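You operate a simulated robot arm through the tools that you are given. There is no shell and no other tool.

The job below is to be done with a simulated robot arm. You get a single attempt, and the scene is never put back.

Task
Close the air board: shut its three valves, vent it, dials A and C down to 3 bar.
Fine: vent after the valves are shut, till the branch needles stand at zero; the couplers stay in their sockets, dial B stays.

Only the result counts: the job must be done as asked and must still hold three seconds after the hand-in. Knocking over, shifting, dropping, spilling or breaking anything else fails it.

Robot
A 6-joint arm with a fingered hand, fixed in place. Base frame: the origin is at the foot of the arm, x ahead of it, y to its left, z up; the work surface is at about z = 80. Readings come in cm, rad, newtons and seconds.
With the tool pointing down near the work surface it reaches from about 34 to 82 cm from the base axis. Its first joint turns from -2.897 to 2.897 rad. Payload 4 kg.
The TCP is the grasp point between the finger pads, 2.6 cm short of the fingertips. In the tool frame z runs along the fingers and y along their closing line. The gripper opens to 13.2 cm. The gripper's body begins 7.3 cm behind the TCP. The gripper is a hand of 5 fingers: y runs from the thumb to the fingers, the wrist lies at [0, 0, -23.9] in the tool frame, and closing takes about 1.5 s.
Orientation is told as [roll, pitch, yaw] about the base's x, y, z axes, in that order, counted from this pose: with the fingers straight down and closing along the base's y, the tool's x points along the base's -x, its y along +y and its z along -z.

Tools
- The arm moves only by the tool step_arm. Its argument "targets" is a list of rows, each an object (a shift or turn left out is 0, a gripper value left out holds the last) with "linear": the shift along the tool's x, y, z in cm, a list of three; "delta_rot": the turn, a rotation vector about the tool's x, y, z in degrees, a list of three. In form: [{"linear": [x, y, z], "delta_rot": [wx, wy, wz]}, ...]. A call has 1 to 20 rows; each row shifts and turns the commanded pose from where the row before left it, along the tool's axes as they then stand. "grip" is the closure in counts, from 0 (fully open) to 255 (shut), set as the call begins (left out, the last holds). Rows are played at 5 a second. More than 5 cm and 0.15 rad between two rows, or a gripper value outside its range, and nothing of the call is played. Where a pose cannot be reached the arm comes as near as it can. A force on the tool above 90 N (or 10 N above the force at the start of the call, whichever is more), or a blocked arm, ends the call early, and 0.2 s more pass. Each finger travels about 4.5 cm/s and halts on what it meets, pressing with about 22 N; the grip force reading is that of the motor and also rises with nothing between the fingers. The clock runs only during rows and for 0.2 s after the last one: add rows that do not move to give the fingers time. The reply holds the time, the measured pose of the TCP, the force on the tool along the base axes, the opening and the grip force, in the units named above and with some noise, with the torque about the TCP (base axes, N m) and any sound that the robot's microphone picked up.
- Cameras (640 x 400 px; columns grow to the right, rows downward): "scene" is fixed at [39.86, 49.29, 145.19]; the picture's right is [-0.99, -0.10, 0.00], its down [-0.05, 0.44, -0.90] and it looks along [0.09, -0.89, -0.45] (base axes); focal length 374 px, centre (320, 200). "wrist" rides on the gripper at [8.5, 0.2, -9.7] in the tool frame; the picture's right is [-0.02, 1.00, 0.00], its down [-0.75, -0.02, -0.66] and it looks along [-0.66, -0.01, 0.75] (tool axes); focal length 270 px, centre (320, 200). There is no depth. A picture from a camera that has moved, and an enlarged one, comes with that camera's place and axes in the base frame and with its lens. The place of the scene camera against the robot may be out by one fixed shift of up to 1.2 cm in any direction.
- snapshot(camera): a new picture of that camera. It takes no simulated time.
- set_grasp(shape): the hand has 5 fingers and takes this shape, open, in about a second: jaw (thumb against the fingers, like two jaws); tri (thumb and two fingers); tip (a fingertip pinch); poke (one finger out to press); point (the index stretched); flat (the hand flat); cup (the hand cupped); fist (a fist). The gripper value then closes the fingers along that shape, each until it touches; the sizes above hold for jaw. It gives what a move gives, with no picture.
- enlarge(camera, box): a new picture of the part [left, top, right, bottom] of that camera's present view, enlarged. It takes no simulated time.
- finish_job(): hands the job in; it is judged then, once.

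Nothing tells you positions but the pictures and the camera data. Unless the task says otherwise, let go and move clear before handing in.

The tools are called after "Call:" as name(argument=value, ...) on one line, values as JSON. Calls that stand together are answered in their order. step_arm: Moves the arm, as the interface text tells. Its arguments: {"type":"object","properties":{"targets":{"type":"array"},"grip":{"type":"number"}},"required":["targets"]} The other tools are called the same way: set_grasp (shape) gives the hand a shape; snapshot (camera) takes a picture; enlarge (camera, box) takes an enlarged picture of a part of a camera's view; finish_job () hands the job in.

At the start:

```text
t: 0.0
position: [28.37, -36.55, 123.37]
tcp_rot: [0.0, 0.0, 0.0]
ft_force: [0.2, 0.3, -0.1]
wrist_torque: [-0.01, 0.0, 0.0]
gripper_width: 13.19
grasp_force: 0.1
shape: jaw
```

scene: 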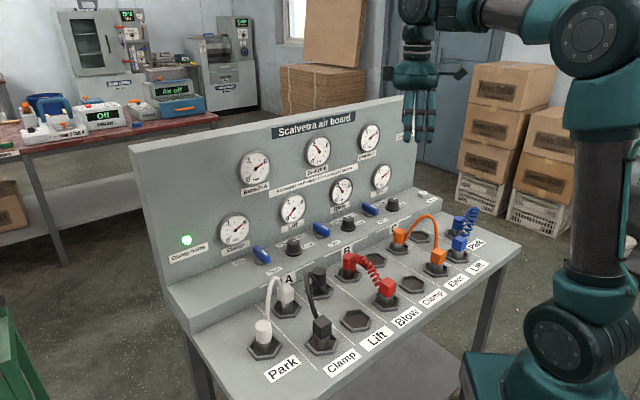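
wrist: 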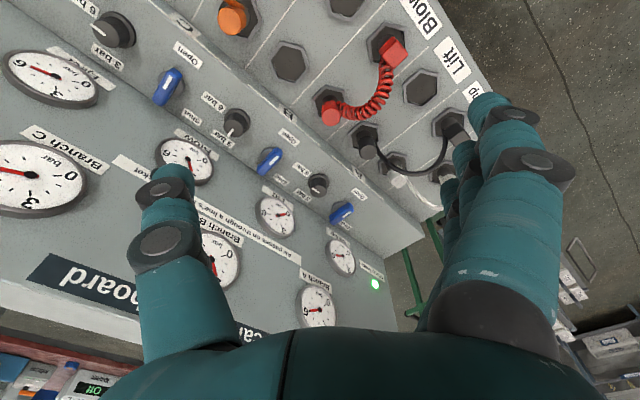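

I see an upright air board with gauges, three blue valve levers, three dark dials, and a lower deck with couplers in sockets. I will enlarge the views to read labels before moving.

Call:
enlarge(camera="scene", box=[150, 180, 310, 280])

Call:
enlarge(camera="scene", box=[280, 160, 440, 260])

Call:
enlarge(camera="scene", box=[230, 110, 420, 230])

Call:
enlarge(camera="wrist", box=[0, 0, 240, 150])

Call:
enlarge(camera="wrist", box=[150, 60, 390, 210])

Call:
enlarge(camera="wrist", box=[200, 140, 400, 300])

```text
4.00 times, centred on (230, 230) of scene
camera zoom: at [39.86, 49.29, 145.19], right [-0.99, -0.1, 0.0], down [-0.05, 0.44, -0.9], along [0.09, -0.89, -0.45], focal length 1497 px, centre (680, 80)
```

zoom: 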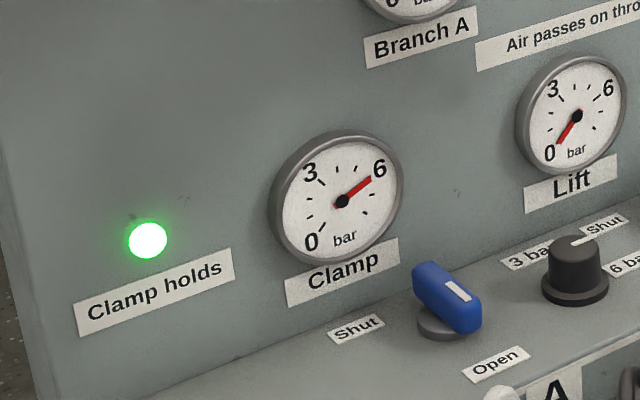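

```text
4.00 times, centred on (360, 210) of scene
camera zoom: at [39.86, 49.29, 145.19], right [-0.99, -0.1, 0.0], down [-0.05, 0.44, -0.9], along [0.09, -0.89, -0.45], focal length 1497 px, centre (160, 160)
```

zoom: 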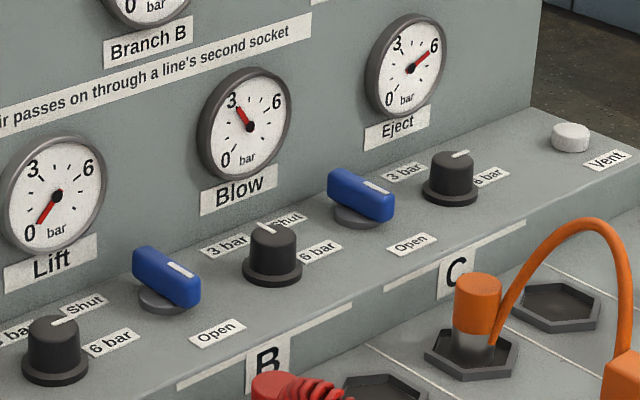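

```text
3.33 times, centred on (325, 170) of scene
camera zoom: at [39.86, 49.29, 145.19], right [-0.99, -0.1, 0.0], down [-0.05, 0.44, -0.9], along [0.09, -0.89, -0.45], focal length 1248 px, centre (303, 300)
```

zoom: 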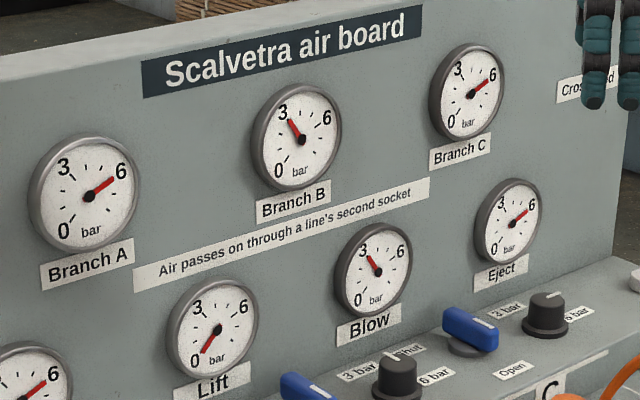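

```text
2.67 times, centred on (120, 75) of wrist
camera zoom: at [19.85, -36.4, 133.12], right [0.02, 1.0, 0.0], down [0.75, -0.02, 0.66], along [0.66, -0.01, -0.75], focal length 721 px, centre (853, 533)
```

zoom: 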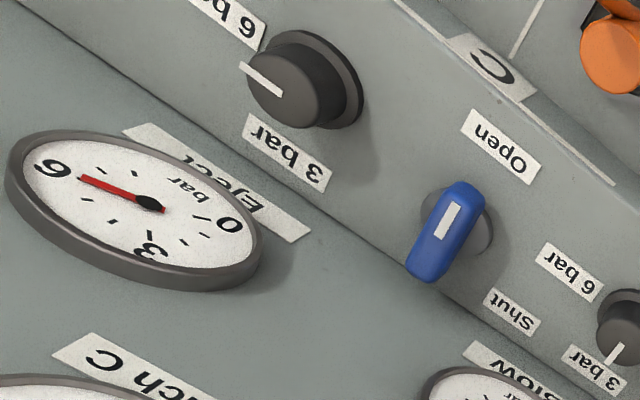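

```text
2.67 times, centred on (270, 135) of wrist
camera zoom: at [19.85, -36.4, 133.12], right [0.02, 1.0, 0.0], down [0.75, -0.02, 0.66], along [0.66, -0.01, -0.75], focal length 721 px, centre (453, 373)
```

zoom: 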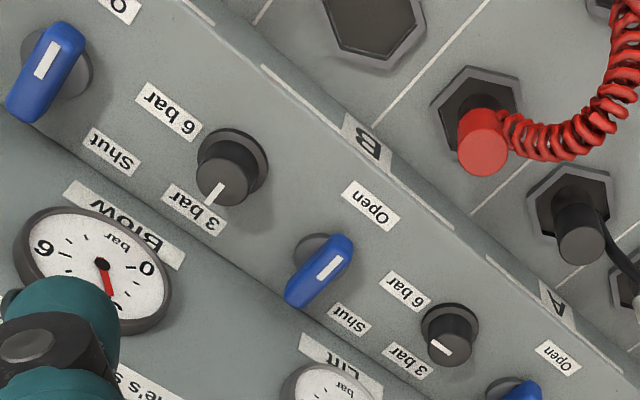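

```text
2.50 times, centred on (300, 220) of wrist
camera zoom: at [19.85, -36.4, 133.12], right [0.02, 1.0, 0.0], down [0.75, -0.02, 0.66], along [0.66, -0.01, -0.75], focal length 676 px, centre (370, 150)
```

zoom: 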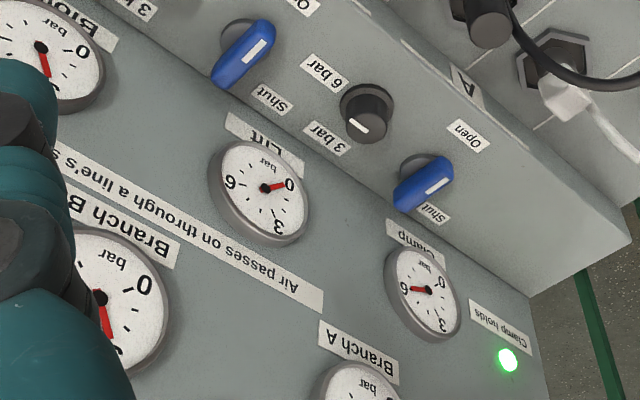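

The board runs at about 45° to the base axes, with the ledge of levers and dials about 66–68 cm from the base. I'll turn the hand to face the board squarely and get a better view.

Call:
step_arm(targets=[{"delta_rot": [0, 0, 7.5]}, {"delta_rot": [0, 0, 7.5]}, {"delta_rot": [0, 0, 7.5]}, {"delta_rot": [0, 0, 7.5]}, {"delta_rot": [0, 0, 7.5]}, {"delta_rot": [0, 0, 7.5]}, {}])

```text
t: 1.6
position: [28.43, -36.6, 123.34]
tcp_rot: [0.0, -0.002, -0.787]
ft_force: [-0.8, 0.9, 0.0]
wrist_torque: [0.01, 0.01, 0.03]
gripper_width: 13.16
grasp_force: 0.1
shape: jaw
```

Call:
snapshot(camera="wrist")

Call:
snapshot(camera="scene")

```text
taken
camera wrist: at [22.49, -30.49, 133.05], right [0.72, 0.69, 0.0], down [0.52, -0.54, 0.66], along [0.46, -0.48, -0.75], focal length 270 px, centre (320, 200)
```

wrist: 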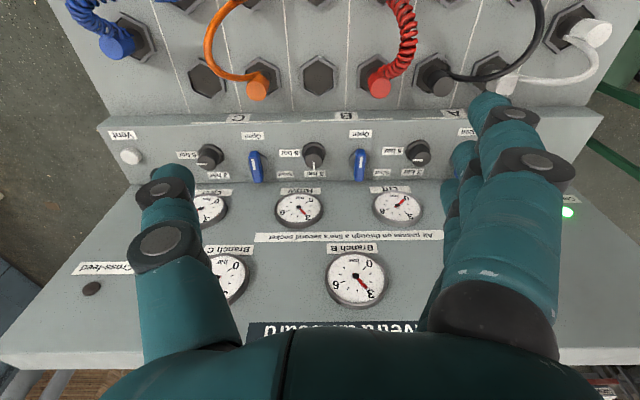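

```text
taken
```

scene: 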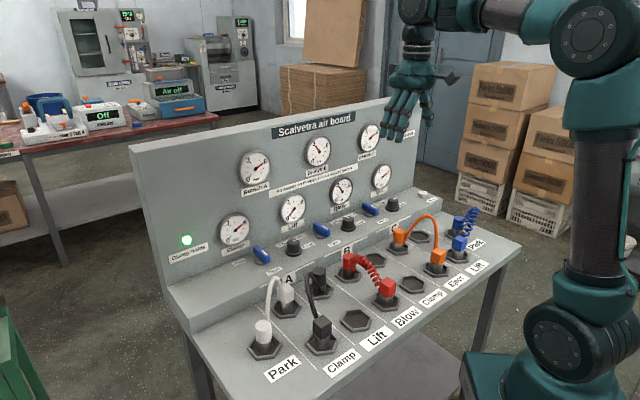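

The view now shows the whole board, with a "Cross-feed" label and a dark spot at its far C end. I'll enlarge the details.

Call:
enlarge(camera="wrist", box=[60, 240, 220, 340])

Call:
enlarge(camera="wrist", box=[90, 110, 290, 235])

Call:
enlarge(camera="wrist", box=[290, 110, 490, 235])

Call:
enlarge(camera="scene", box=[340, 110, 500, 210])

```text
4.00 times, centred on (140, 290) of wrist
camera zoom: at [22.49, -30.49, 133.05], right [0.72, 0.69, 0.0], down [0.52, -0.54, 0.66], along [0.46, -0.48, -0.75], focal length 1081 px, centre (1040, -160)
```

zoom: 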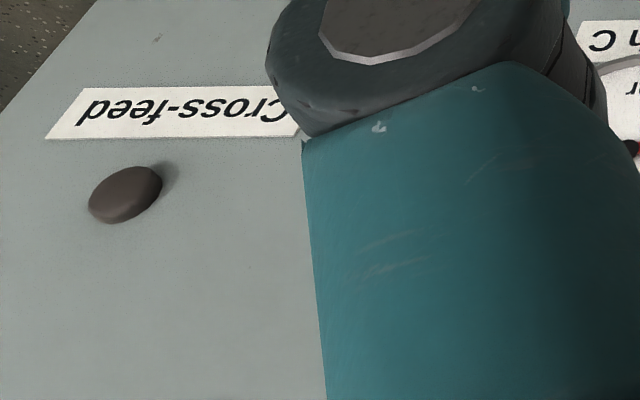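

```text
3.20 times, centred on (190, 172) of wrist
camera zoom: at [22.49, -30.49, 133.05], right [0.72, 0.69, 0.0], down [0.52, -0.54, 0.66], along [0.46, -0.48, -0.75], focal length 865 px, centre (736, 288)
```

zoom: 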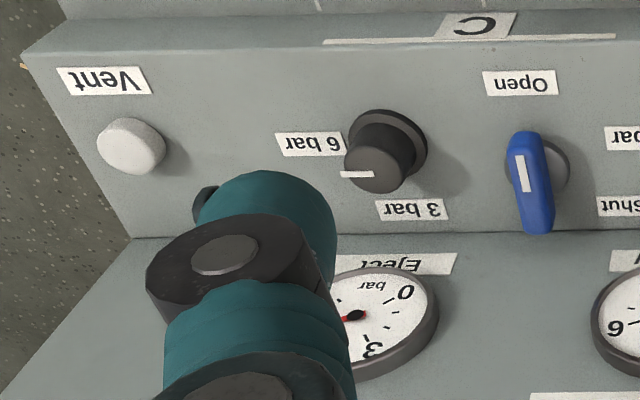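

```text
3.20 times, centred on (390, 172) of wrist
camera zoom: at [22.49, -30.49, 133.05], right [0.72, 0.69, 0.0], down [0.52, -0.54, 0.66], along [0.46, -0.48, -0.75], focal length 865 px, centre (96, 288)
```

zoom: 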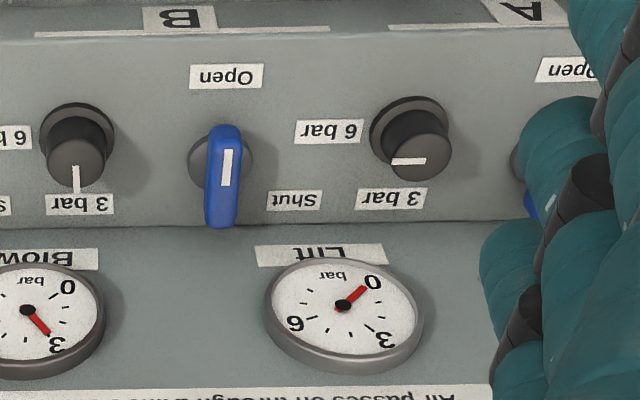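

```text
4.00 times, centred on (420, 160) of scene
camera zoom: at [39.86, 49.29, 145.19], right [-0.99, -0.1, 0.0], down [-0.05, 0.44, -0.9], along [0.09, -0.89, -0.45], focal length 1497 px, centre (-80, 360)
```

zoom: 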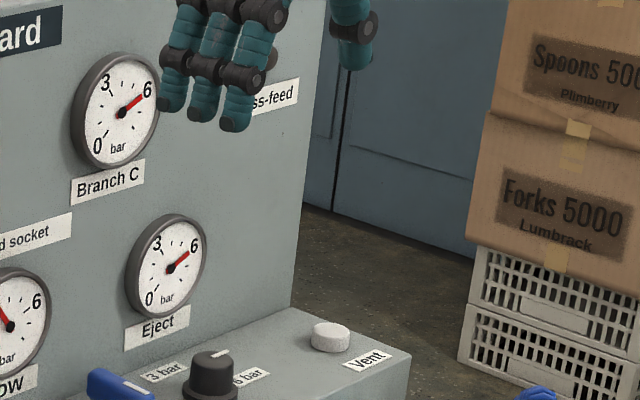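

The "Cross-feed" item is an unlit lamp. The lever marks point to the front (Open) and Shut lies toward the A side. Dials A and C point to 6 bar (toward the vent end) and 3 bar is toward the panel. I'll try hand shapes in free air first to see how the fingers lie.

Call:
set_grasp(shape="tri")

```text
t: 2.5
position: [28.43, -36.6, 123.27]
tcp_rot: [0.0, -0.001, -0.787]
ft_force: [-0.1, 0.8, -0.1]
wrist_torque: [0.0, 0.01, -0.01]
gripper_width: 13.17
grasp_force: 0.1
shape: tri
```

Call:
snapshot(camera="wrist")

Call:
enlarge(camera="scene", box=[340, 0, 500, 150])

Call:
step_arm(targets=[{}, {}, {}, {}, {}, {}], grip=150)

Call:
snapshot(camera="wrist")

Call:
enlarge(camera="scene", box=[340, 0, 500, 150])

```text
taken
camera wrist: at [22.48, -30.5, 133.05], right [0.72, 0.69, 0.0], down [0.52, -0.54, 0.66], along [0.46, -0.47, -0.75], focal length 270 px, centre (320, 200)
```

wrist: 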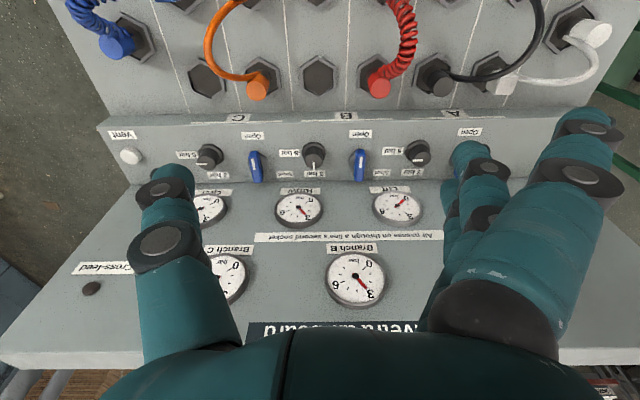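

```text
2.67 times, centred on (420, 75) of scene
camera zoom: at [39.86, 49.29, 145.19], right [-0.99, -0.1, 0.0], down [-0.05, 0.44, -0.9], along [0.09, -0.89, -0.45], focal length 998 px, centre (53, 533)
```

zoom: 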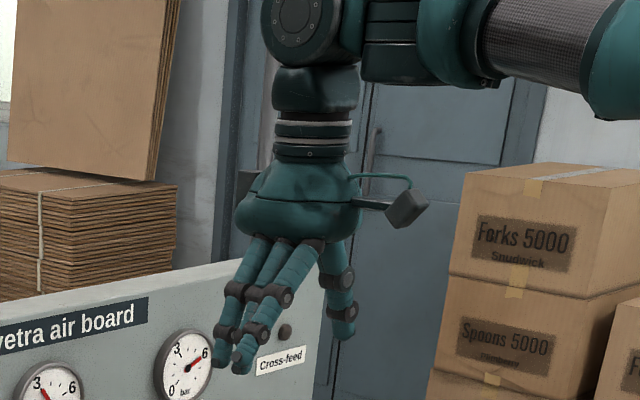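

```text
t: 3.9
position: [28.46, -36.67, 123.29]
tcp_rot: [-0.001, 0.0, -0.786]
ft_force: [-0.1, 0.4, 0.3]
wrist_torque: [0.03, 0.01, 0.0]
gripper_width: 5.52
grasp_force: 0.2
shape: tri
```

```text
taken
camera wrist: at [22.48, -30.5, 133.05], right [0.72, 0.69, 0.0], down [0.52, -0.54, 0.66], along [0.46, -0.47, -0.75], focal length 270 px, centre (320, 200)
```

wrist: 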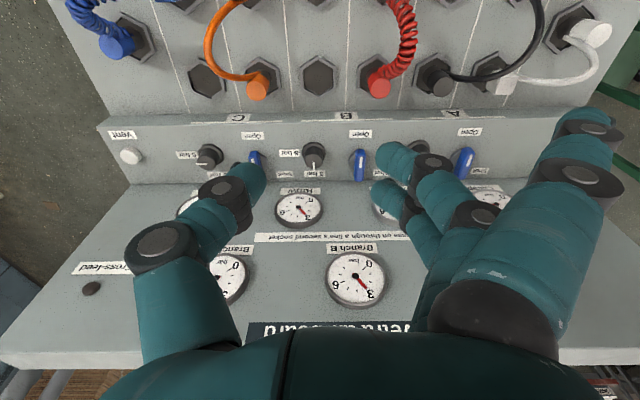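

```text
2.67 times, centred on (420, 75) of scene
camera zoom: at [39.86, 49.29, 145.19], right [-0.99, -0.1, 0.0], down [-0.05, 0.44, -0.9], along [0.09, -0.89, -0.45], focal length 998 px, centre (53, 533)
```

zoom: 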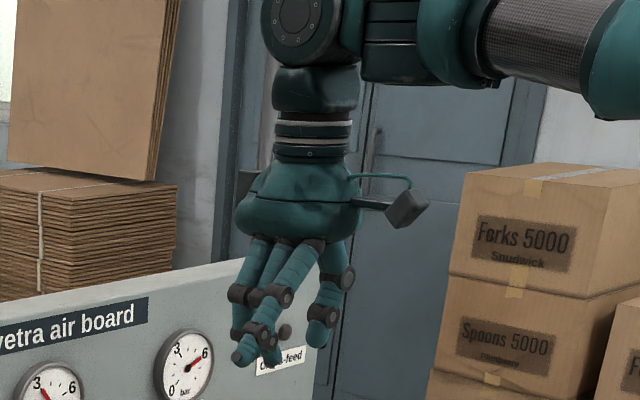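

Tri keeps one or two fingers spread wide. I'll look at jaw and tip partly closed to compare.

Call:
set_grasp(shape="tip")

Call:
step_arm(targets=[{}, {}, {}, {}, {}, {}], grip=150)

Call:
snapshot(camera="wrist")

Call:
enlarge(camera="scene", box=[380, 0, 460, 150])

Call:
set_grasp(shape="jaw")

Call:
step_arm(targets=[{}, {}, {}, {}, {}, {}], grip=150)

Call:
snapshot(camera="wrist")

Call:
enlarge(camera="scene", box=[380, 0, 460, 150])

```text
t: 4.8
position: [28.33, -36.61, 123.28]
tcp_rot: [0.0, 0.001, -0.785]
ft_force: [0.0, -0.1, 0.8]
wrist_torque: [0.0, -0.02, 0.0]
gripper_width: 13.2
grasp_force: 0.1
shape: tip
```

```text
t: 6.2
position: [28.37, -36.54, 123.36]
tcp_rot: [0.0, -0.002, -0.785]
ft_force: [-0.3, 0.5, 0.4]
wrist_torque: [-0.01, 0.0, -0.04]
gripper_width: 5.54
grasp_force: 0.1
shape: tip
```

```text
taken
camera wrist: at [22.48, -30.5, 133.05], right [0.72, 0.69, 0.0], down [0.52, -0.54, 0.66], along [0.46, -0.47, -0.75], focal length 270 px, centre (320, 200)
```

wrist: 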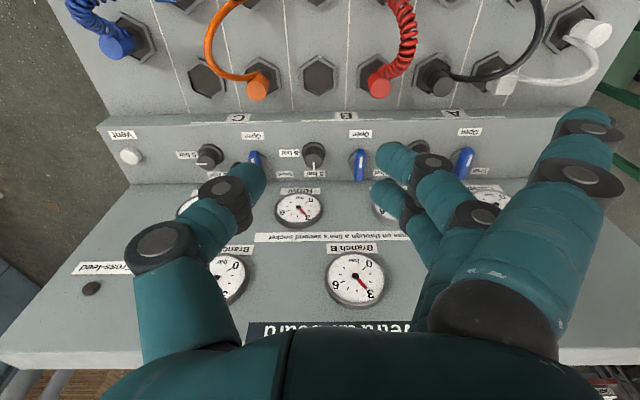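

```text
2.67 times, centred on (420, 75) of scene
camera zoom: at [39.86, 49.29, 145.19], right [-0.99, -0.1, 0.0], down [-0.05, 0.44, -0.9], along [0.09, -0.89, -0.45], focal length 998 px, centre (53, 533)
```

zoom: 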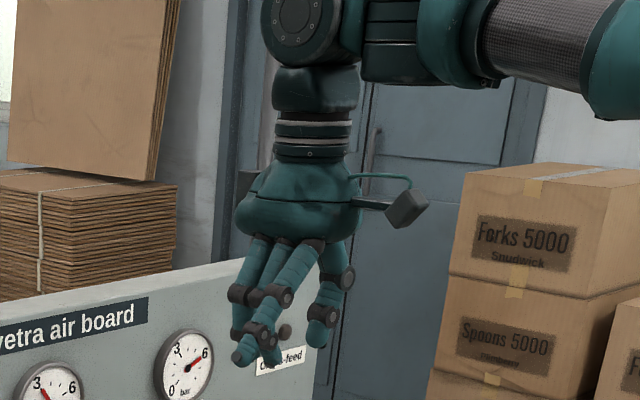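

```text
t: 7.1
position: [28.45, -36.62, 123.28]
tcp_rot: [0.002, 0.002, -0.786]
ft_force: [-0.9, 0.9, 0.9]
wrist_torque: [0.01, -0.05, 0.01]
gripper_width: 13.19
grasp_force: 0.1
shape: jaw
```

```text
t: 8.5
position: [28.49, -36.63, 123.34]
tcp_rot: [-0.001, 0.0, -0.785]
ft_force: [0.2, -0.5, -0.5]
wrist_torque: [0.0, 0.02, -0.01]
gripper_width: 5.52
grasp_force: 0.0
shape: jaw
```

```text
taken
camera wrist: at [22.48, -30.5, 133.05], right [0.72, 0.69, 0.0], down [0.52, -0.54, 0.66], along [0.46, -0.47, -0.75], focal length 270 px, centre (320, 200)
```

wrist: 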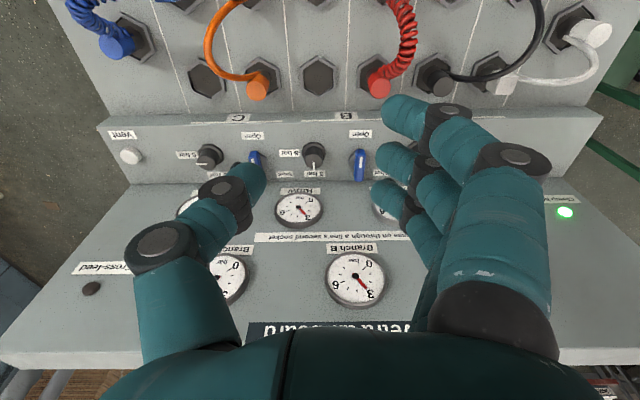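

```text
2.67 times, centred on (420, 75) of scene
camera zoom: at [39.86, 49.29, 145.19], right [-0.99, -0.1, 0.0], down [-0.05, 0.44, -0.9], along [0.09, -0.89, -0.45], focal length 998 px, centre (53, 533)
```

zoom: 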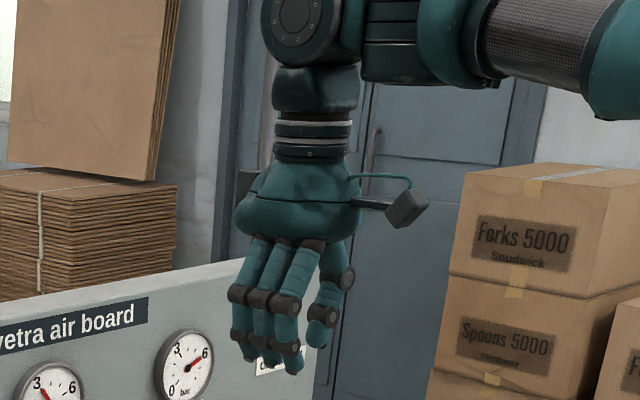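

Jaw, partly closed, keeps all the fingers together, so it suits the dials. I'll move above dial A at height for a close-up look.

Call:
step_arm(targets=[{"linear": [-2.5, 3.9, 1]}, {"linear": [-2.5, 3.9, 1]}, {"linear": [-2.5, 3.9, 1]}, {"linear": [-2.5, 3.9, 1]}, {"linear": [-2.5, 3.9, 1]}, {"linear": [-3, 0, 2]}, {"linear": [-3, 0, 2]}, {}, {}], grip=110)

Call:
snapshot(camera="wrist")

Call:
snapshot(camera="scene")

```text
t: 10.5
position: [55.16, -36.21, 114.25]
tcp_rot: [0.001, 0.0, -0.785]
ft_force: [-0.2, -0.7, -0.9]
wrist_torque: [0.01, 0.02, 0.05]
gripper_width: 7.42
grasp_force: 0.1
shape: jaw
```

```text
taken
camera wrist: at [49.25, -30.15, 123.94], right [0.72, 0.69, 0.0], down [0.52, -0.54, 0.66], along [0.46, -0.47, -0.75], focal length 270 px, centre (320, 200)
```

wrist: 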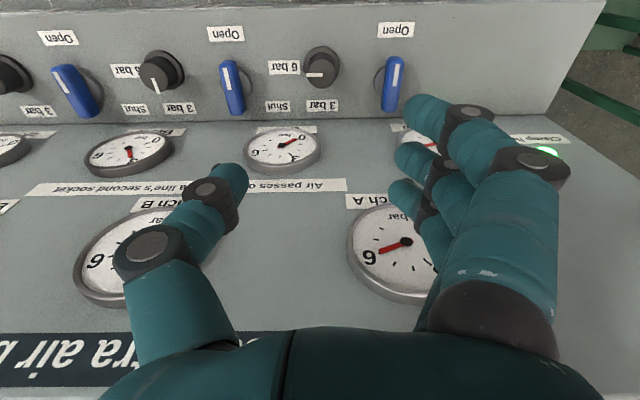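

```text
taken
```

scene: 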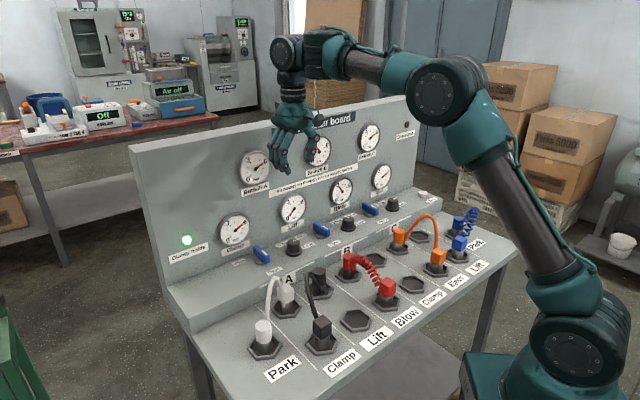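

Call:
enlarge(camera="wrist", box=[190, 10, 430, 160])

Call:
enlarge(camera="wrist", box=[0, 10, 240, 160])

Call:
enlarge(camera="scene", box=[230, 220, 330, 282])

```text
2.67 times, centred on (310, 85) of wrist
camera zoom: at [49.25, -30.15, 123.94], right [0.72, 0.69, 0.0], down [0.52, -0.54, 0.66], along [0.46, -0.47, -0.75], focal length 721 px, centre (347, 507)
```

zoom: 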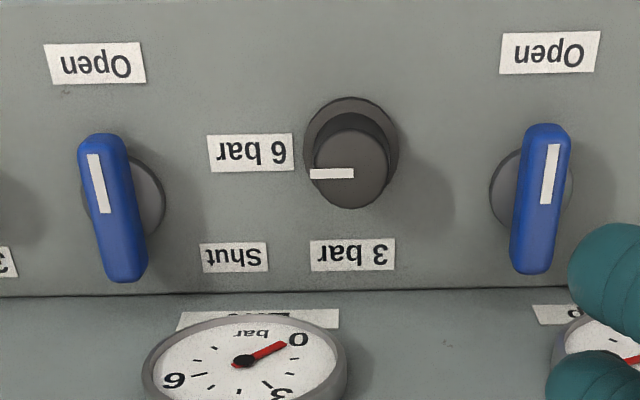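

```text
2.67 times, centred on (120, 85) of wrist
camera zoom: at [49.25, -30.15, 123.94], right [0.72, 0.69, 0.0], down [0.52, -0.54, 0.66], along [0.46, -0.47, -0.75], focal length 721 px, centre (853, 507)
```

zoom: 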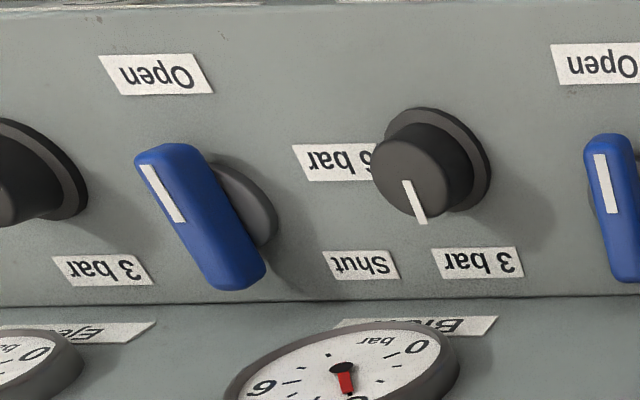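

```text
6.40 times, centred on (280, 251) of scene
camera zoom: at [39.86, 49.29, 145.19], right [-0.99, -0.1, 0.0], down [-0.05, 0.44, -0.9], along [0.09, -0.89, -0.45], focal length 2396 px, centre (576, -126)
```

zoom: 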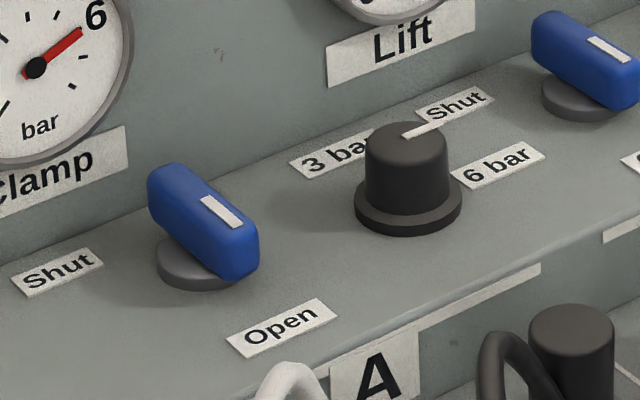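

Dial A's axis is at about (56.6, -37.3) with its top at z ≈ 88.7; the ledge is at about 85.2. I'll yaw the hand 22.5° one way, lower it around the dial partway, and check clearance.

Call:
step_arm(targets=[{"linear": [-1.8, 0.3, 0]}, {"delta_rot": [0, 0, 7.5]}, {"delta_rot": [0, 0, 7.5]}, {"delta_rot": [0, 0, 7.5]}, {"linear": [0, 0, 3.5]}, {"linear": [0, 0, 3.5]}, {"linear": [0, 0, 3.5]}, {"linear": [0, 0, 3.5]}, {"linear": [0, 0, 3.5]}, {}, {}], grip=110)

Call:
snapshot(camera="wrist")

Call:
enlarge(camera="scene", box=[200, 120, 360, 280])

```text
t: 12.9
position: [56.82, -37.03, 97.16]
tcp_rot: [-0.001, -0.001, -1.178]
ft_force: [-0.7, -0.1, 0.1]
wrist_torque: [0.02, 0.0, 0.02]
gripper_width: 7.41
grasp_force: 0.1
shape: jaw
```

```text
taken
camera wrist: at [53.74, -29.17, 106.96], right [0.93, 0.36, 0.0], down [0.27, -0.7, 0.66], along [0.24, -0.61, -0.75], focal length 270 px, centre (320, 200)
```

wrist: 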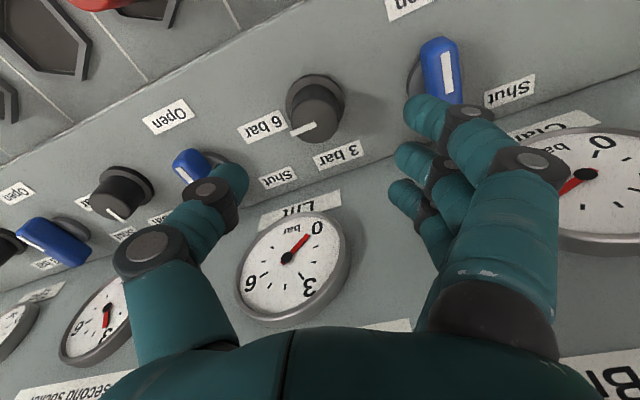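

```text
2.50 times, centred on (280, 200) of scene
camera zoom: at [39.86, 49.29, 145.19], right [-0.99, -0.1, 0.0], down [-0.05, 0.44, -0.9], along [0.09, -0.89, -0.45], focal length 936 px, centre (420, 200)
```

zoom: 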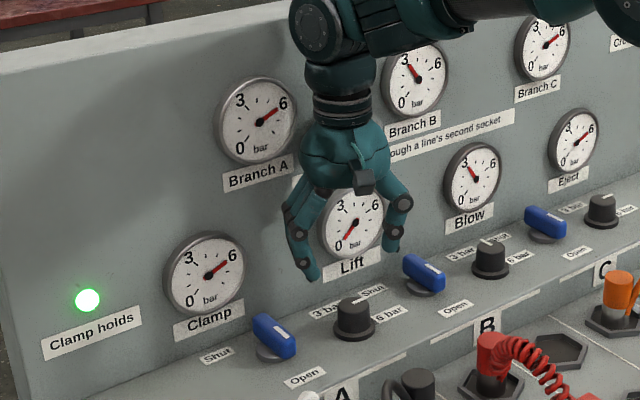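

The alignment matches my estimate to within a few millimetres. I'll lower the hand onto dial A with the fingers still open.

Call:
step_arm(targets=[{"linear": [-0.14, -0.25, 2]}, {"linear": [0, 0, 2]}, {"linear": [0, 0, 1.5]}, {"linear": [0, 0, 1.2]}, {"linear": [0, 0, 0.9]}, {}, {}], grip=110)

Call:
snapshot(camera="wrist")

Call:
enlarge(camera="scene", box=[220, 150, 380, 280])

```text
t: 14.5
position: [56.61, -37.08, 89.32]
tcp_rot: [-0.001, -0.001, -1.177]
ft_force: [0.1, 0.9, -0.1]
wrist_torque: [-0.02, 0.0, -0.01]
gripper_width: 7.41
grasp_force: 0.0
shape: jaw
```

```text
taken
camera wrist: at [53.51, -29.22, 99.13], right [0.93, 0.36, 0.0], down [0.27, -0.7, 0.66], along [0.24, -0.61, -0.75], focal length 270 px, centre (320, 200)
```

wrist: 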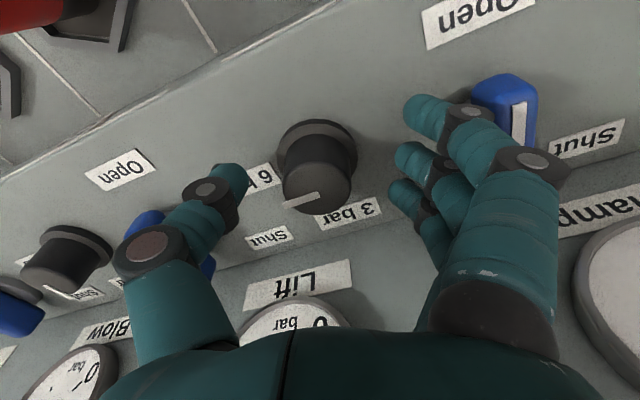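

```text
3.08 times, centred on (300, 215) of scene
camera zoom: at [39.86, 49.29, 145.19], right [-0.99, -0.1, 0.0], down [-0.05, 0.44, -0.9], along [0.09, -0.89, -0.45], focal length 1152 px, centre (382, 154)
```

zoom: 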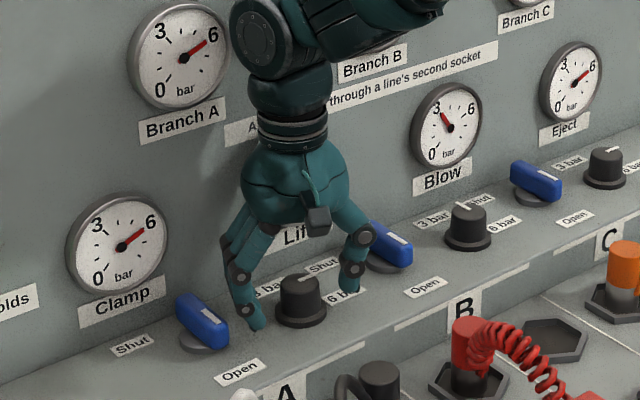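

The fingers straddle dial A with room to spare. Next I'll close on the knob.

Call:
step_arm(targets=[{}, {}, {}, {}, {}, {}, {}], grip=210)

Call:
snapshot(camera="wrist")

```text
t: 16.1
position: [56.55, -37.12, 89.38]
tcp_rot: [-0.002, 0.002, -1.182]
ft_force: [-9.6, -2.7, -1.1]
wrist_torque: [0.0, 0.12, -0.01]
gripper_width: 1.67
grasp_force: 22.3
shape: jaw
```

```text
taken
camera wrist: at [53.45, -29.25, 99.12], right [0.93, 0.36, 0.0], down [0.27, -0.7, 0.66], along [0.24, -0.61, -0.75], focal length 270 px, centre (320, 200)
```

wrist: 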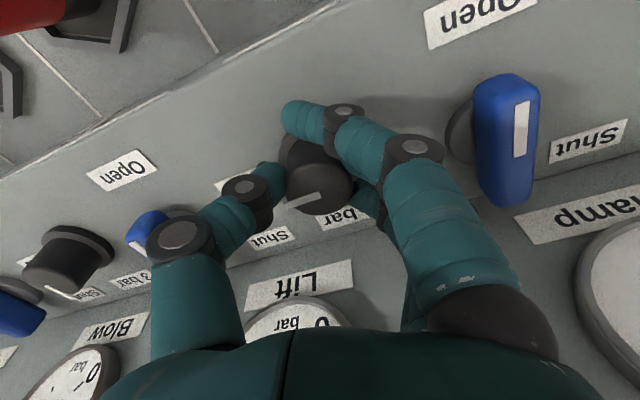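

The knob is gripped at 22 N. I'll turn it counter-clockwise (seen from above) by 45°.

Call:
step_arm(targets=[{"delta_rot": [0, 0, -5]}, {"delta_rot": [0, 0, -5]}, {"delta_rot": [0, 0, -5]}, {"delta_rot": [0, 0, -5]}, {"delta_rot": [0, 0, -5]}, {"delta_rot": [0, 0, -5]}, {"delta_rot": [0, 0, -5]}, {"delta_rot": [0, 0, -5]}, {"delta_rot": [0, 0, -5]}, {}, {}])

Call:
snapshot(camera="wrist")

Call:
enlarge(camera="scene", box=[220, 130, 380, 280])

```text
t: 18.5
position: [56.27, -37.15, 89.24]
tcp_rot: [0.001, 0.0, -0.394]
ft_force: [-15.7, -10.5, 10.9]
wrist_torque: [-0.29, 0.34, -0.07]
gripper_width: 1.77
grasp_force: 21.7
shape: jaw
```

```text
taken
camera wrist: at [48.64, -33.76, 99.03], right [0.4, 0.92, 0.0], down [0.69, -0.3, 0.66], along [0.6, -0.26, -0.75], focal length 270 px, centre (320, 200)
```

wrist: 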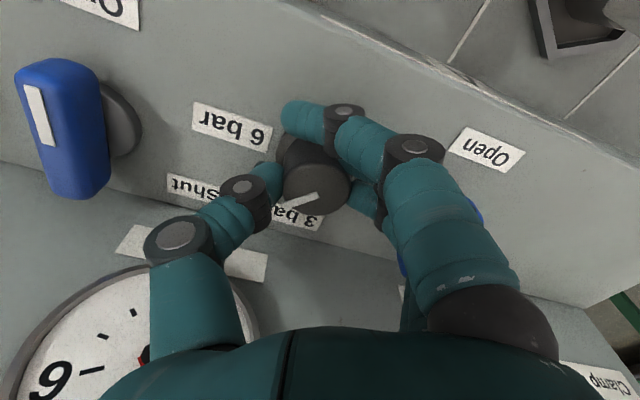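

```text
2.67 times, centred on (300, 205) of scene
camera zoom: at [39.86, 49.29, 145.19], right [-0.99, -0.1, 0.0], down [-0.05, 0.44, -0.9], along [0.09, -0.89, -0.45], focal length 998 px, centre (373, 187)
```

zoom: 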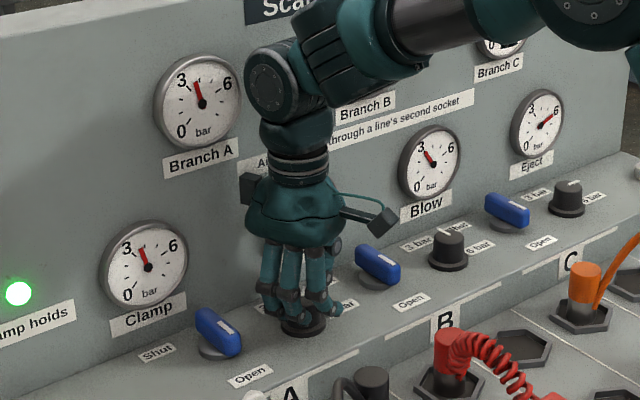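

The dial turned with the hand and Branch A has fallen to about 4 bar. I'll release, rotate back, and regrip for the rest.

Call:
step_arm(targets=[{}, {}, {}, {}, {}, {}, {}], grip=110)

Call:
step_arm(targets=[{"delta_rot": [0, 0, 7.5]}, {"delta_rot": [0, 0, 7.5]}, {"delta_rot": [0, 0, 7.5]}, {"delta_rot": [0, 0, 7.5]}, {"delta_rot": [0, 0, 7.5]}, {"delta_rot": [0, 0, 7.5]}, {}, {}])

Call:
snapshot(camera="wrist")

Call:
enlarge(camera="scene", box=[220, 130, 380, 280])

```text
t: 20.1
position: [56.55, -37.06, 89.28]
tcp_rot: [-0.001, -0.001, -0.392]
ft_force: [-0.1, -0.9, -0.6]
wrist_torque: [-0.02, -0.01, -0.02]
gripper_width: 7.43
grasp_force: 0.1
shape: jaw
```

```text
t: 21.9
position: [56.58, -37.18, 89.27]
tcp_rot: [0.0, 0.0, -1.178]
ft_force: [-0.4, 0.5, -0.2]
wrist_torque: [0.01, 0.02, -0.03]
gripper_width: 7.43
grasp_force: 0.0
shape: jaw
```

```text
taken
camera wrist: at [53.39, -29.31, 98.96], right [0.93, 0.36, 0.0], down [0.27, -0.7, 0.66], along [0.24, -0.61, -0.75], focal length 270 px, centre (320, 200)
```

wrist: 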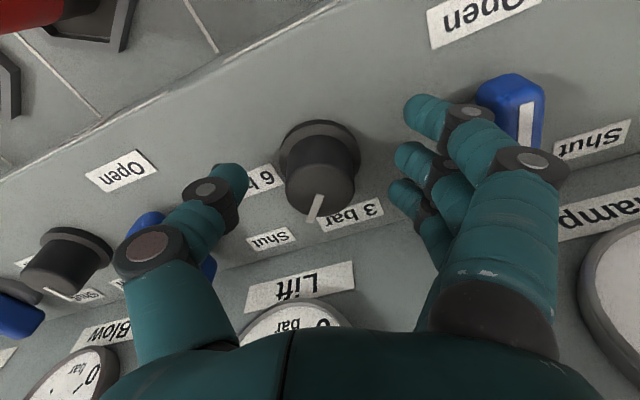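

```text
2.67 times, centred on (300, 205) of scene
camera zoom: at [39.86, 49.29, 145.19], right [-0.99, -0.1, 0.0], down [-0.05, 0.44, -0.9], along [0.09, -0.89, -0.45], focal length 998 px, centre (373, 187)
```

zoom: 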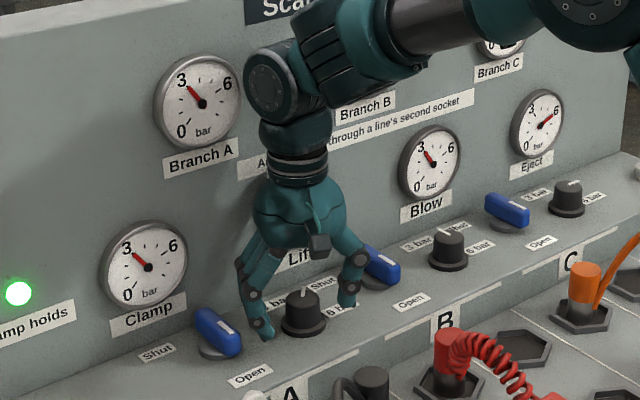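

Call:
enlarge(camera="scene", box=[230, 120, 400, 240])

Call:
enlarge(camera="wrist", box=[240, 90, 400, 240])

Call:
step_arm(targets=[{}, {}, {}, {}, {}, {}, {}, {}, {}, {}])

Call:
enlarge(camera="scene", box=[230, 120, 400, 240])

```text
3.33 times, centred on (315, 180) of scene
camera zoom: at [39.86, 49.29, 145.19], right [-0.99, -0.1, 0.0], down [-0.05, 0.44, -0.9], along [0.09, -0.89, -0.45], focal length 1248 px, centre (337, 267)
```

zoom: 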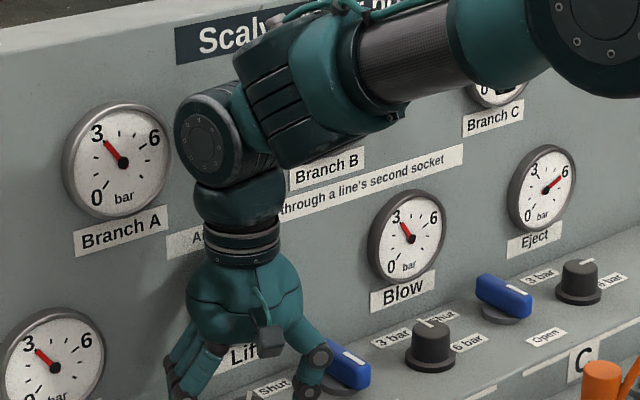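

```text
2.67 times, centred on (320, 165) of wrist
camera zoom: at [53.39, -29.31, 98.96], right [0.93, 0.36, 0.0], down [0.27, -0.7, 0.66], along [0.24, -0.61, -0.75], focal length 721 px, centre (320, 293)
```

zoom: 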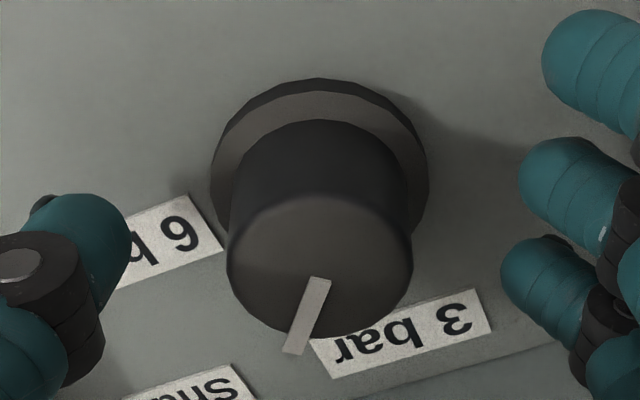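

```text
t: 24.1
position: [56.57, -37.25, 89.25]
tcp_rot: [0.002, -0.001, -1.178]
ft_force: [0.1, -0.3, 1.1]
wrist_torque: [-0.03, -0.01, 0.0]
gripper_width: 7.45
grasp_force: 0.1
shape: jaw
```

```text
3.33 times, centred on (315, 180) of scene
camera zoom: at [39.86, 49.29, 145.19], right [-0.99, -0.1, 0.0], down [-0.05, 0.44, -0.9], along [0.09, -0.89, -0.45], focal length 1248 px, centre (337, 267)
```

zoom: 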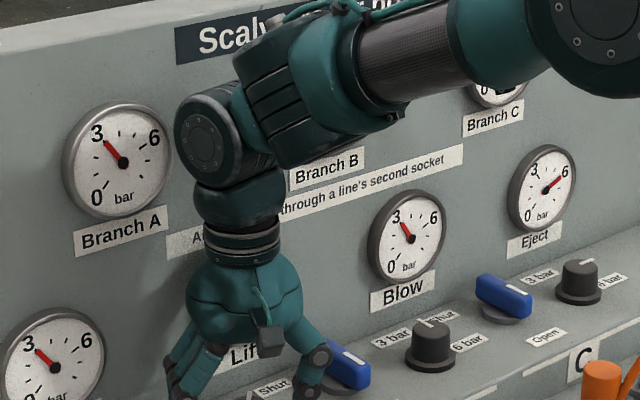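

Branch A already reads about 3 bar, but the dial's mark is only about halfway between the 6 and 3 labels. I'll grip again and turn in small steps, watching the gauge and the mark.

Call:
step_arm(targets=[{}, {}, {}, {}, {}, {}, {}], grip=210)

Call:
step_arm(targets=[{"delta_rot": [0, 0, -5]}, {"delta_rot": [0, 0, -5]}, {"delta_rot": [0, 0, -5]}, {"delta_rot": [0, 0, -5]}, {}, {}, {}, {}, {}])

Call:
enlarge(camera="scene", box=[230, 120, 400, 240])

Call:
enlarge(camera="wrist", box=[240, 90, 400, 240])

```text
t: 25.7
position: [56.46, -37.2, 89.24]
tcp_rot: [-0.002, 0.0, -1.178]
ft_force: [-7.3, -2.3, 0.2]
wrist_torque: [0.0, 0.05, -0.01]
gripper_width: 1.67
grasp_force: 22.2
shape: jaw
```

```text
t: 27.7
position: [56.52, -37.26, 89.19]
tcp_rot: [0.001, 0.0, -0.829]
ft_force: [-15.6, -4.3, -6.7]
wrist_torque: [-0.09, 0.24, -0.05]
gripper_width: 1.67
grasp_force: 22.7
shape: jaw
```

```text
3.33 times, centred on (315, 180) of scene
camera zoom: at [39.86, 49.29, 145.19], right [-0.99, -0.1, 0.0], down [-0.05, 0.44, -0.9], along [0.09, -0.89, -0.45], focal length 1248 px, centre (337, 267)
```

zoom: 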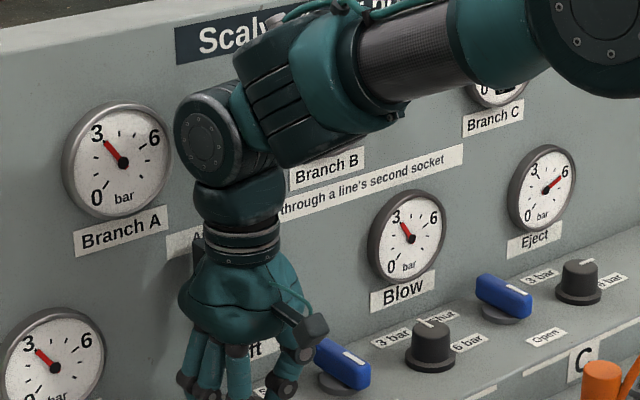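

```text
2.67 times, centred on (320, 165) of wrist
camera zoom: at [50.89, -30.86, 99.03], right [0.75, 0.66, 0.0], down [0.5, -0.57, 0.66], along [0.43, -0.49, -0.75], focal length 721 px, centre (320, 293)
```

zoom: 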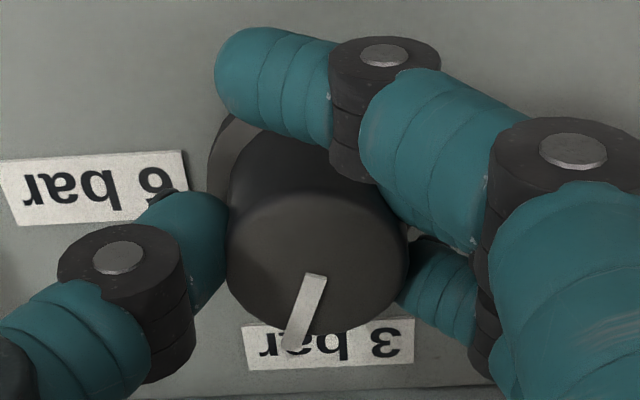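

The gauge holds at 3 bar while the mark has moved to about 72°. I'll turn the last 18° or so to put the mark at the 3-bar label.

Call:
step_arm(targets=[{"delta_rot": [0, 0, -4.5]}, {"delta_rot": [0, 0, -4.5]}, {"delta_rot": [0, 0, -4.5]}, {"delta_rot": [0, 0, -4.5]}, {}, {}, {}])

Call:
enlarge(camera="scene", box=[230, 120, 400, 240])

Call:
enlarge(camera="wrist", box=[240, 90, 400, 240])

```text
t: 29.3
position: [56.52, -37.21, 89.21]
tcp_rot: [0.002, 0.001, -0.515]
ft_force: [-16.0, -9.4, 0.3]
wrist_torque: [-0.14, 0.25, -0.04]
gripper_width: 1.7
grasp_force: 21.6
shape: jaw
```

```text
3.33 times, centred on (315, 180) of scene
camera zoom: at [39.86, 49.29, 145.19], right [-0.99, -0.1, 0.0], down [-0.05, 0.44, -0.9], along [0.09, -0.89, -0.45], focal length 1248 px, centre (337, 267)
```

zoom: 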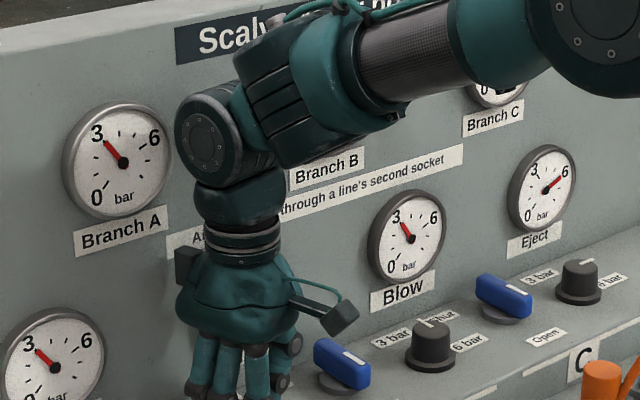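

```text
2.67 times, centred on (320, 165) of wrist
camera zoom: at [49.17, -32.9, 98.99], right [0.51, 0.86, 0.0], down [0.65, -0.38, 0.66], along [0.57, -0.34, -0.75], focal length 721 px, centre (320, 293)
```

zoom: 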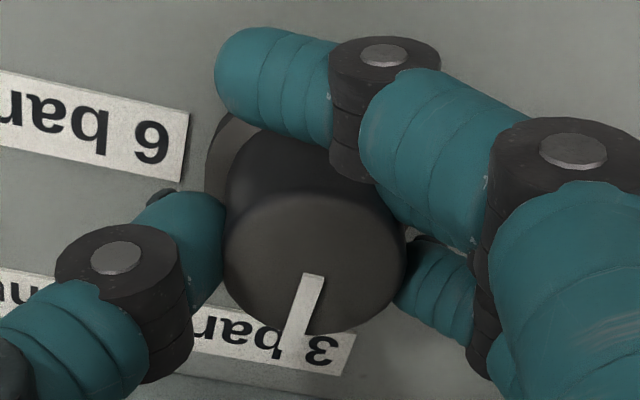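

The mark now points at about 89° from its start, square to the panel at "3 bar". I'll release and check.

Call:
step_arm(targets=[{}, {}, {}, {}, {}, {}, {}], grip=110)

Call:
step_arm(targets=[{"delta_rot": [0, 0, 5.2], "linear": [0, 0, -1]}, {"delta_rot": [0, 0, 5.2], "linear": [0, 0, -3]}, {"delta_rot": [0, 0, 5.1], "linear": [0, 0, -4]}, {"linear": [0, 0, -4]}, {"linear": [0, 0, -4]}, {"linear": [0, 0, -4]}, {}, {}])

Call:
enlarge(camera="wrist", box=[210, 10, 450, 160])

Call:
snapshot(camera="wrist")

```text
t: 30.9
position: [56.56, -37.19, 89.11]
tcp_rot: [0.0, 0.001, -0.516]
ft_force: [0.1, 0.1, 0.1]
wrist_torque: [-0.03, 0.03, 0.01]
gripper_width: 7.42
grasp_force: 0.0
shape: jaw
```

```text
t: 32.7
position: [56.59, -37.16, 109.57]
tcp_rot: [0.001, 0.0, -0.786]
ft_force: [0.3, 0.8, 0.3]
wrist_torque: [-0.01, 0.03, -0.01]
gripper_width: 7.46
grasp_force: 0.0
shape: jaw
```

```text
2.67 times, centred on (330, 85) of wrist
camera zoom: at [50.72, -31.08, 119.33], right [0.72, 0.69, 0.0], down [0.52, -0.54, 0.66], along [0.46, -0.47, -0.75], focal length 721 px, centre (293, 507)
```

zoom: 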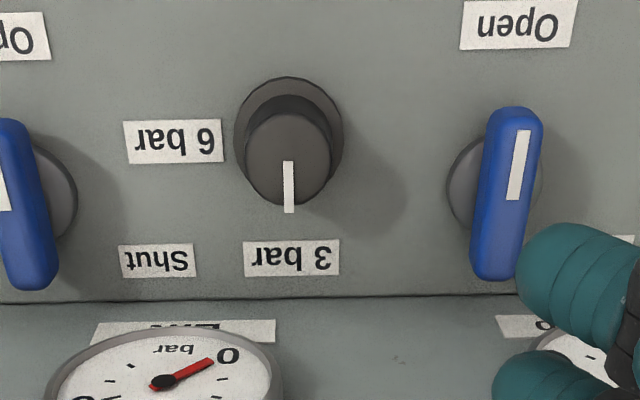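

```text
taken
camera wrist: at [50.72, -31.08, 119.33], right [0.72, 0.69, 0.0], down [0.52, -0.54, 0.66], along [0.46, -0.47, -0.75], focal length 270 px, centre (320, 200)
```

wrist: 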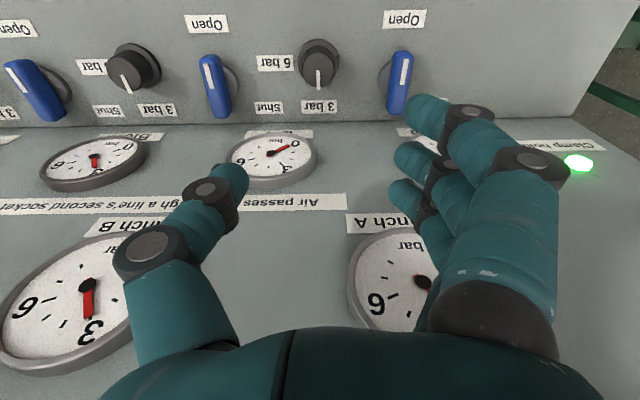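

Dial A points squarely at 3 bar and was released cleanly. Now I'll move at height along the board to dial C.

Call:
step_arm(targets=[{"linear": [3, 0, -2]}, {"linear": [0, -4.7, 0]}, {"linear": [0, -4.7, 0]}, {"linear": [0, -4.7, 0]}, {"linear": [0, -4.7, 0]}, {"linear": [0, -4.7, 0]}, {"linear": [0, -4.7, 0]}, {"linear": [0, -4.7, 0]}, {"linear": [0, -4.7, 0]}, {"linear": [0, -4.7, 0]}, {"linear": [-1, 0, 0]}, {}, {}])

Call:
snapshot(camera="wrist")

Call:
enlarge(camera="wrist", box=[200, 10, 440, 160])

Call:
snapshot(camera="scene")

```text
t: 35.5
position: [24.99, -65.68, 111.08]
tcp_rot: [0.0, 0.001, -0.786]
ft_force: [-0.3, -0.5, 0.6]
wrist_torque: [-0.02, 0.0, -0.01]
gripper_width: 7.48
grasp_force: 0.1
shape: jaw
```

```text
taken
camera wrist: at [19.14, -59.63, 120.84], right [0.72, 0.69, 0.0], down [0.52, -0.54, 0.66], along [0.46, -0.47, -0.75], focal length 270 px, centre (320, 200)
```

wrist: 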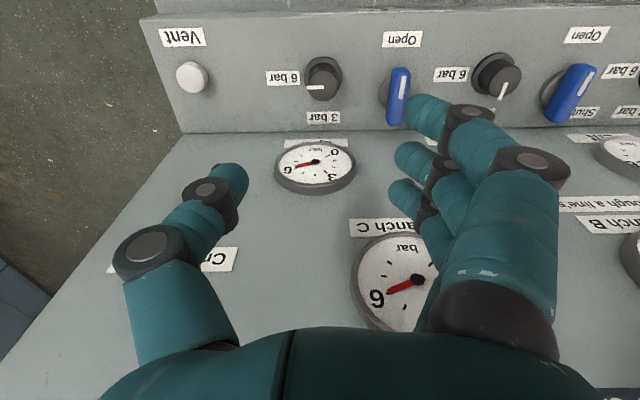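

```text
2.67 times, centred on (320, 85) of wrist
camera zoom: at [19.14, -59.63, 120.84], right [0.72, 0.69, 0.0], down [0.52, -0.54, 0.66], along [0.46, -0.47, -0.75], focal length 721 px, centre (320, 507)
```

zoom: 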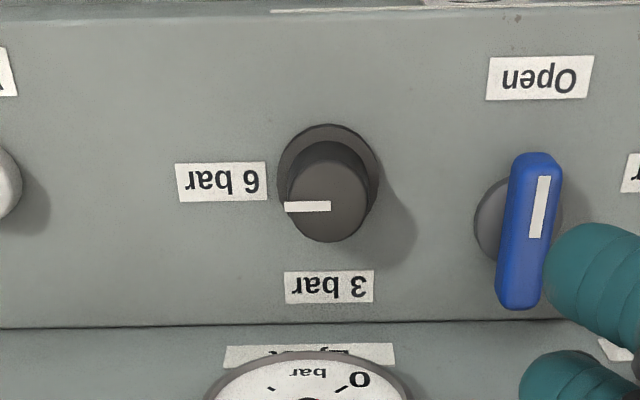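

```text
taken
```

scene: 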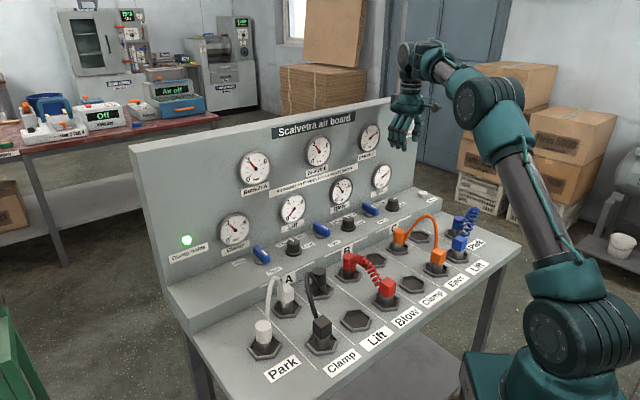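

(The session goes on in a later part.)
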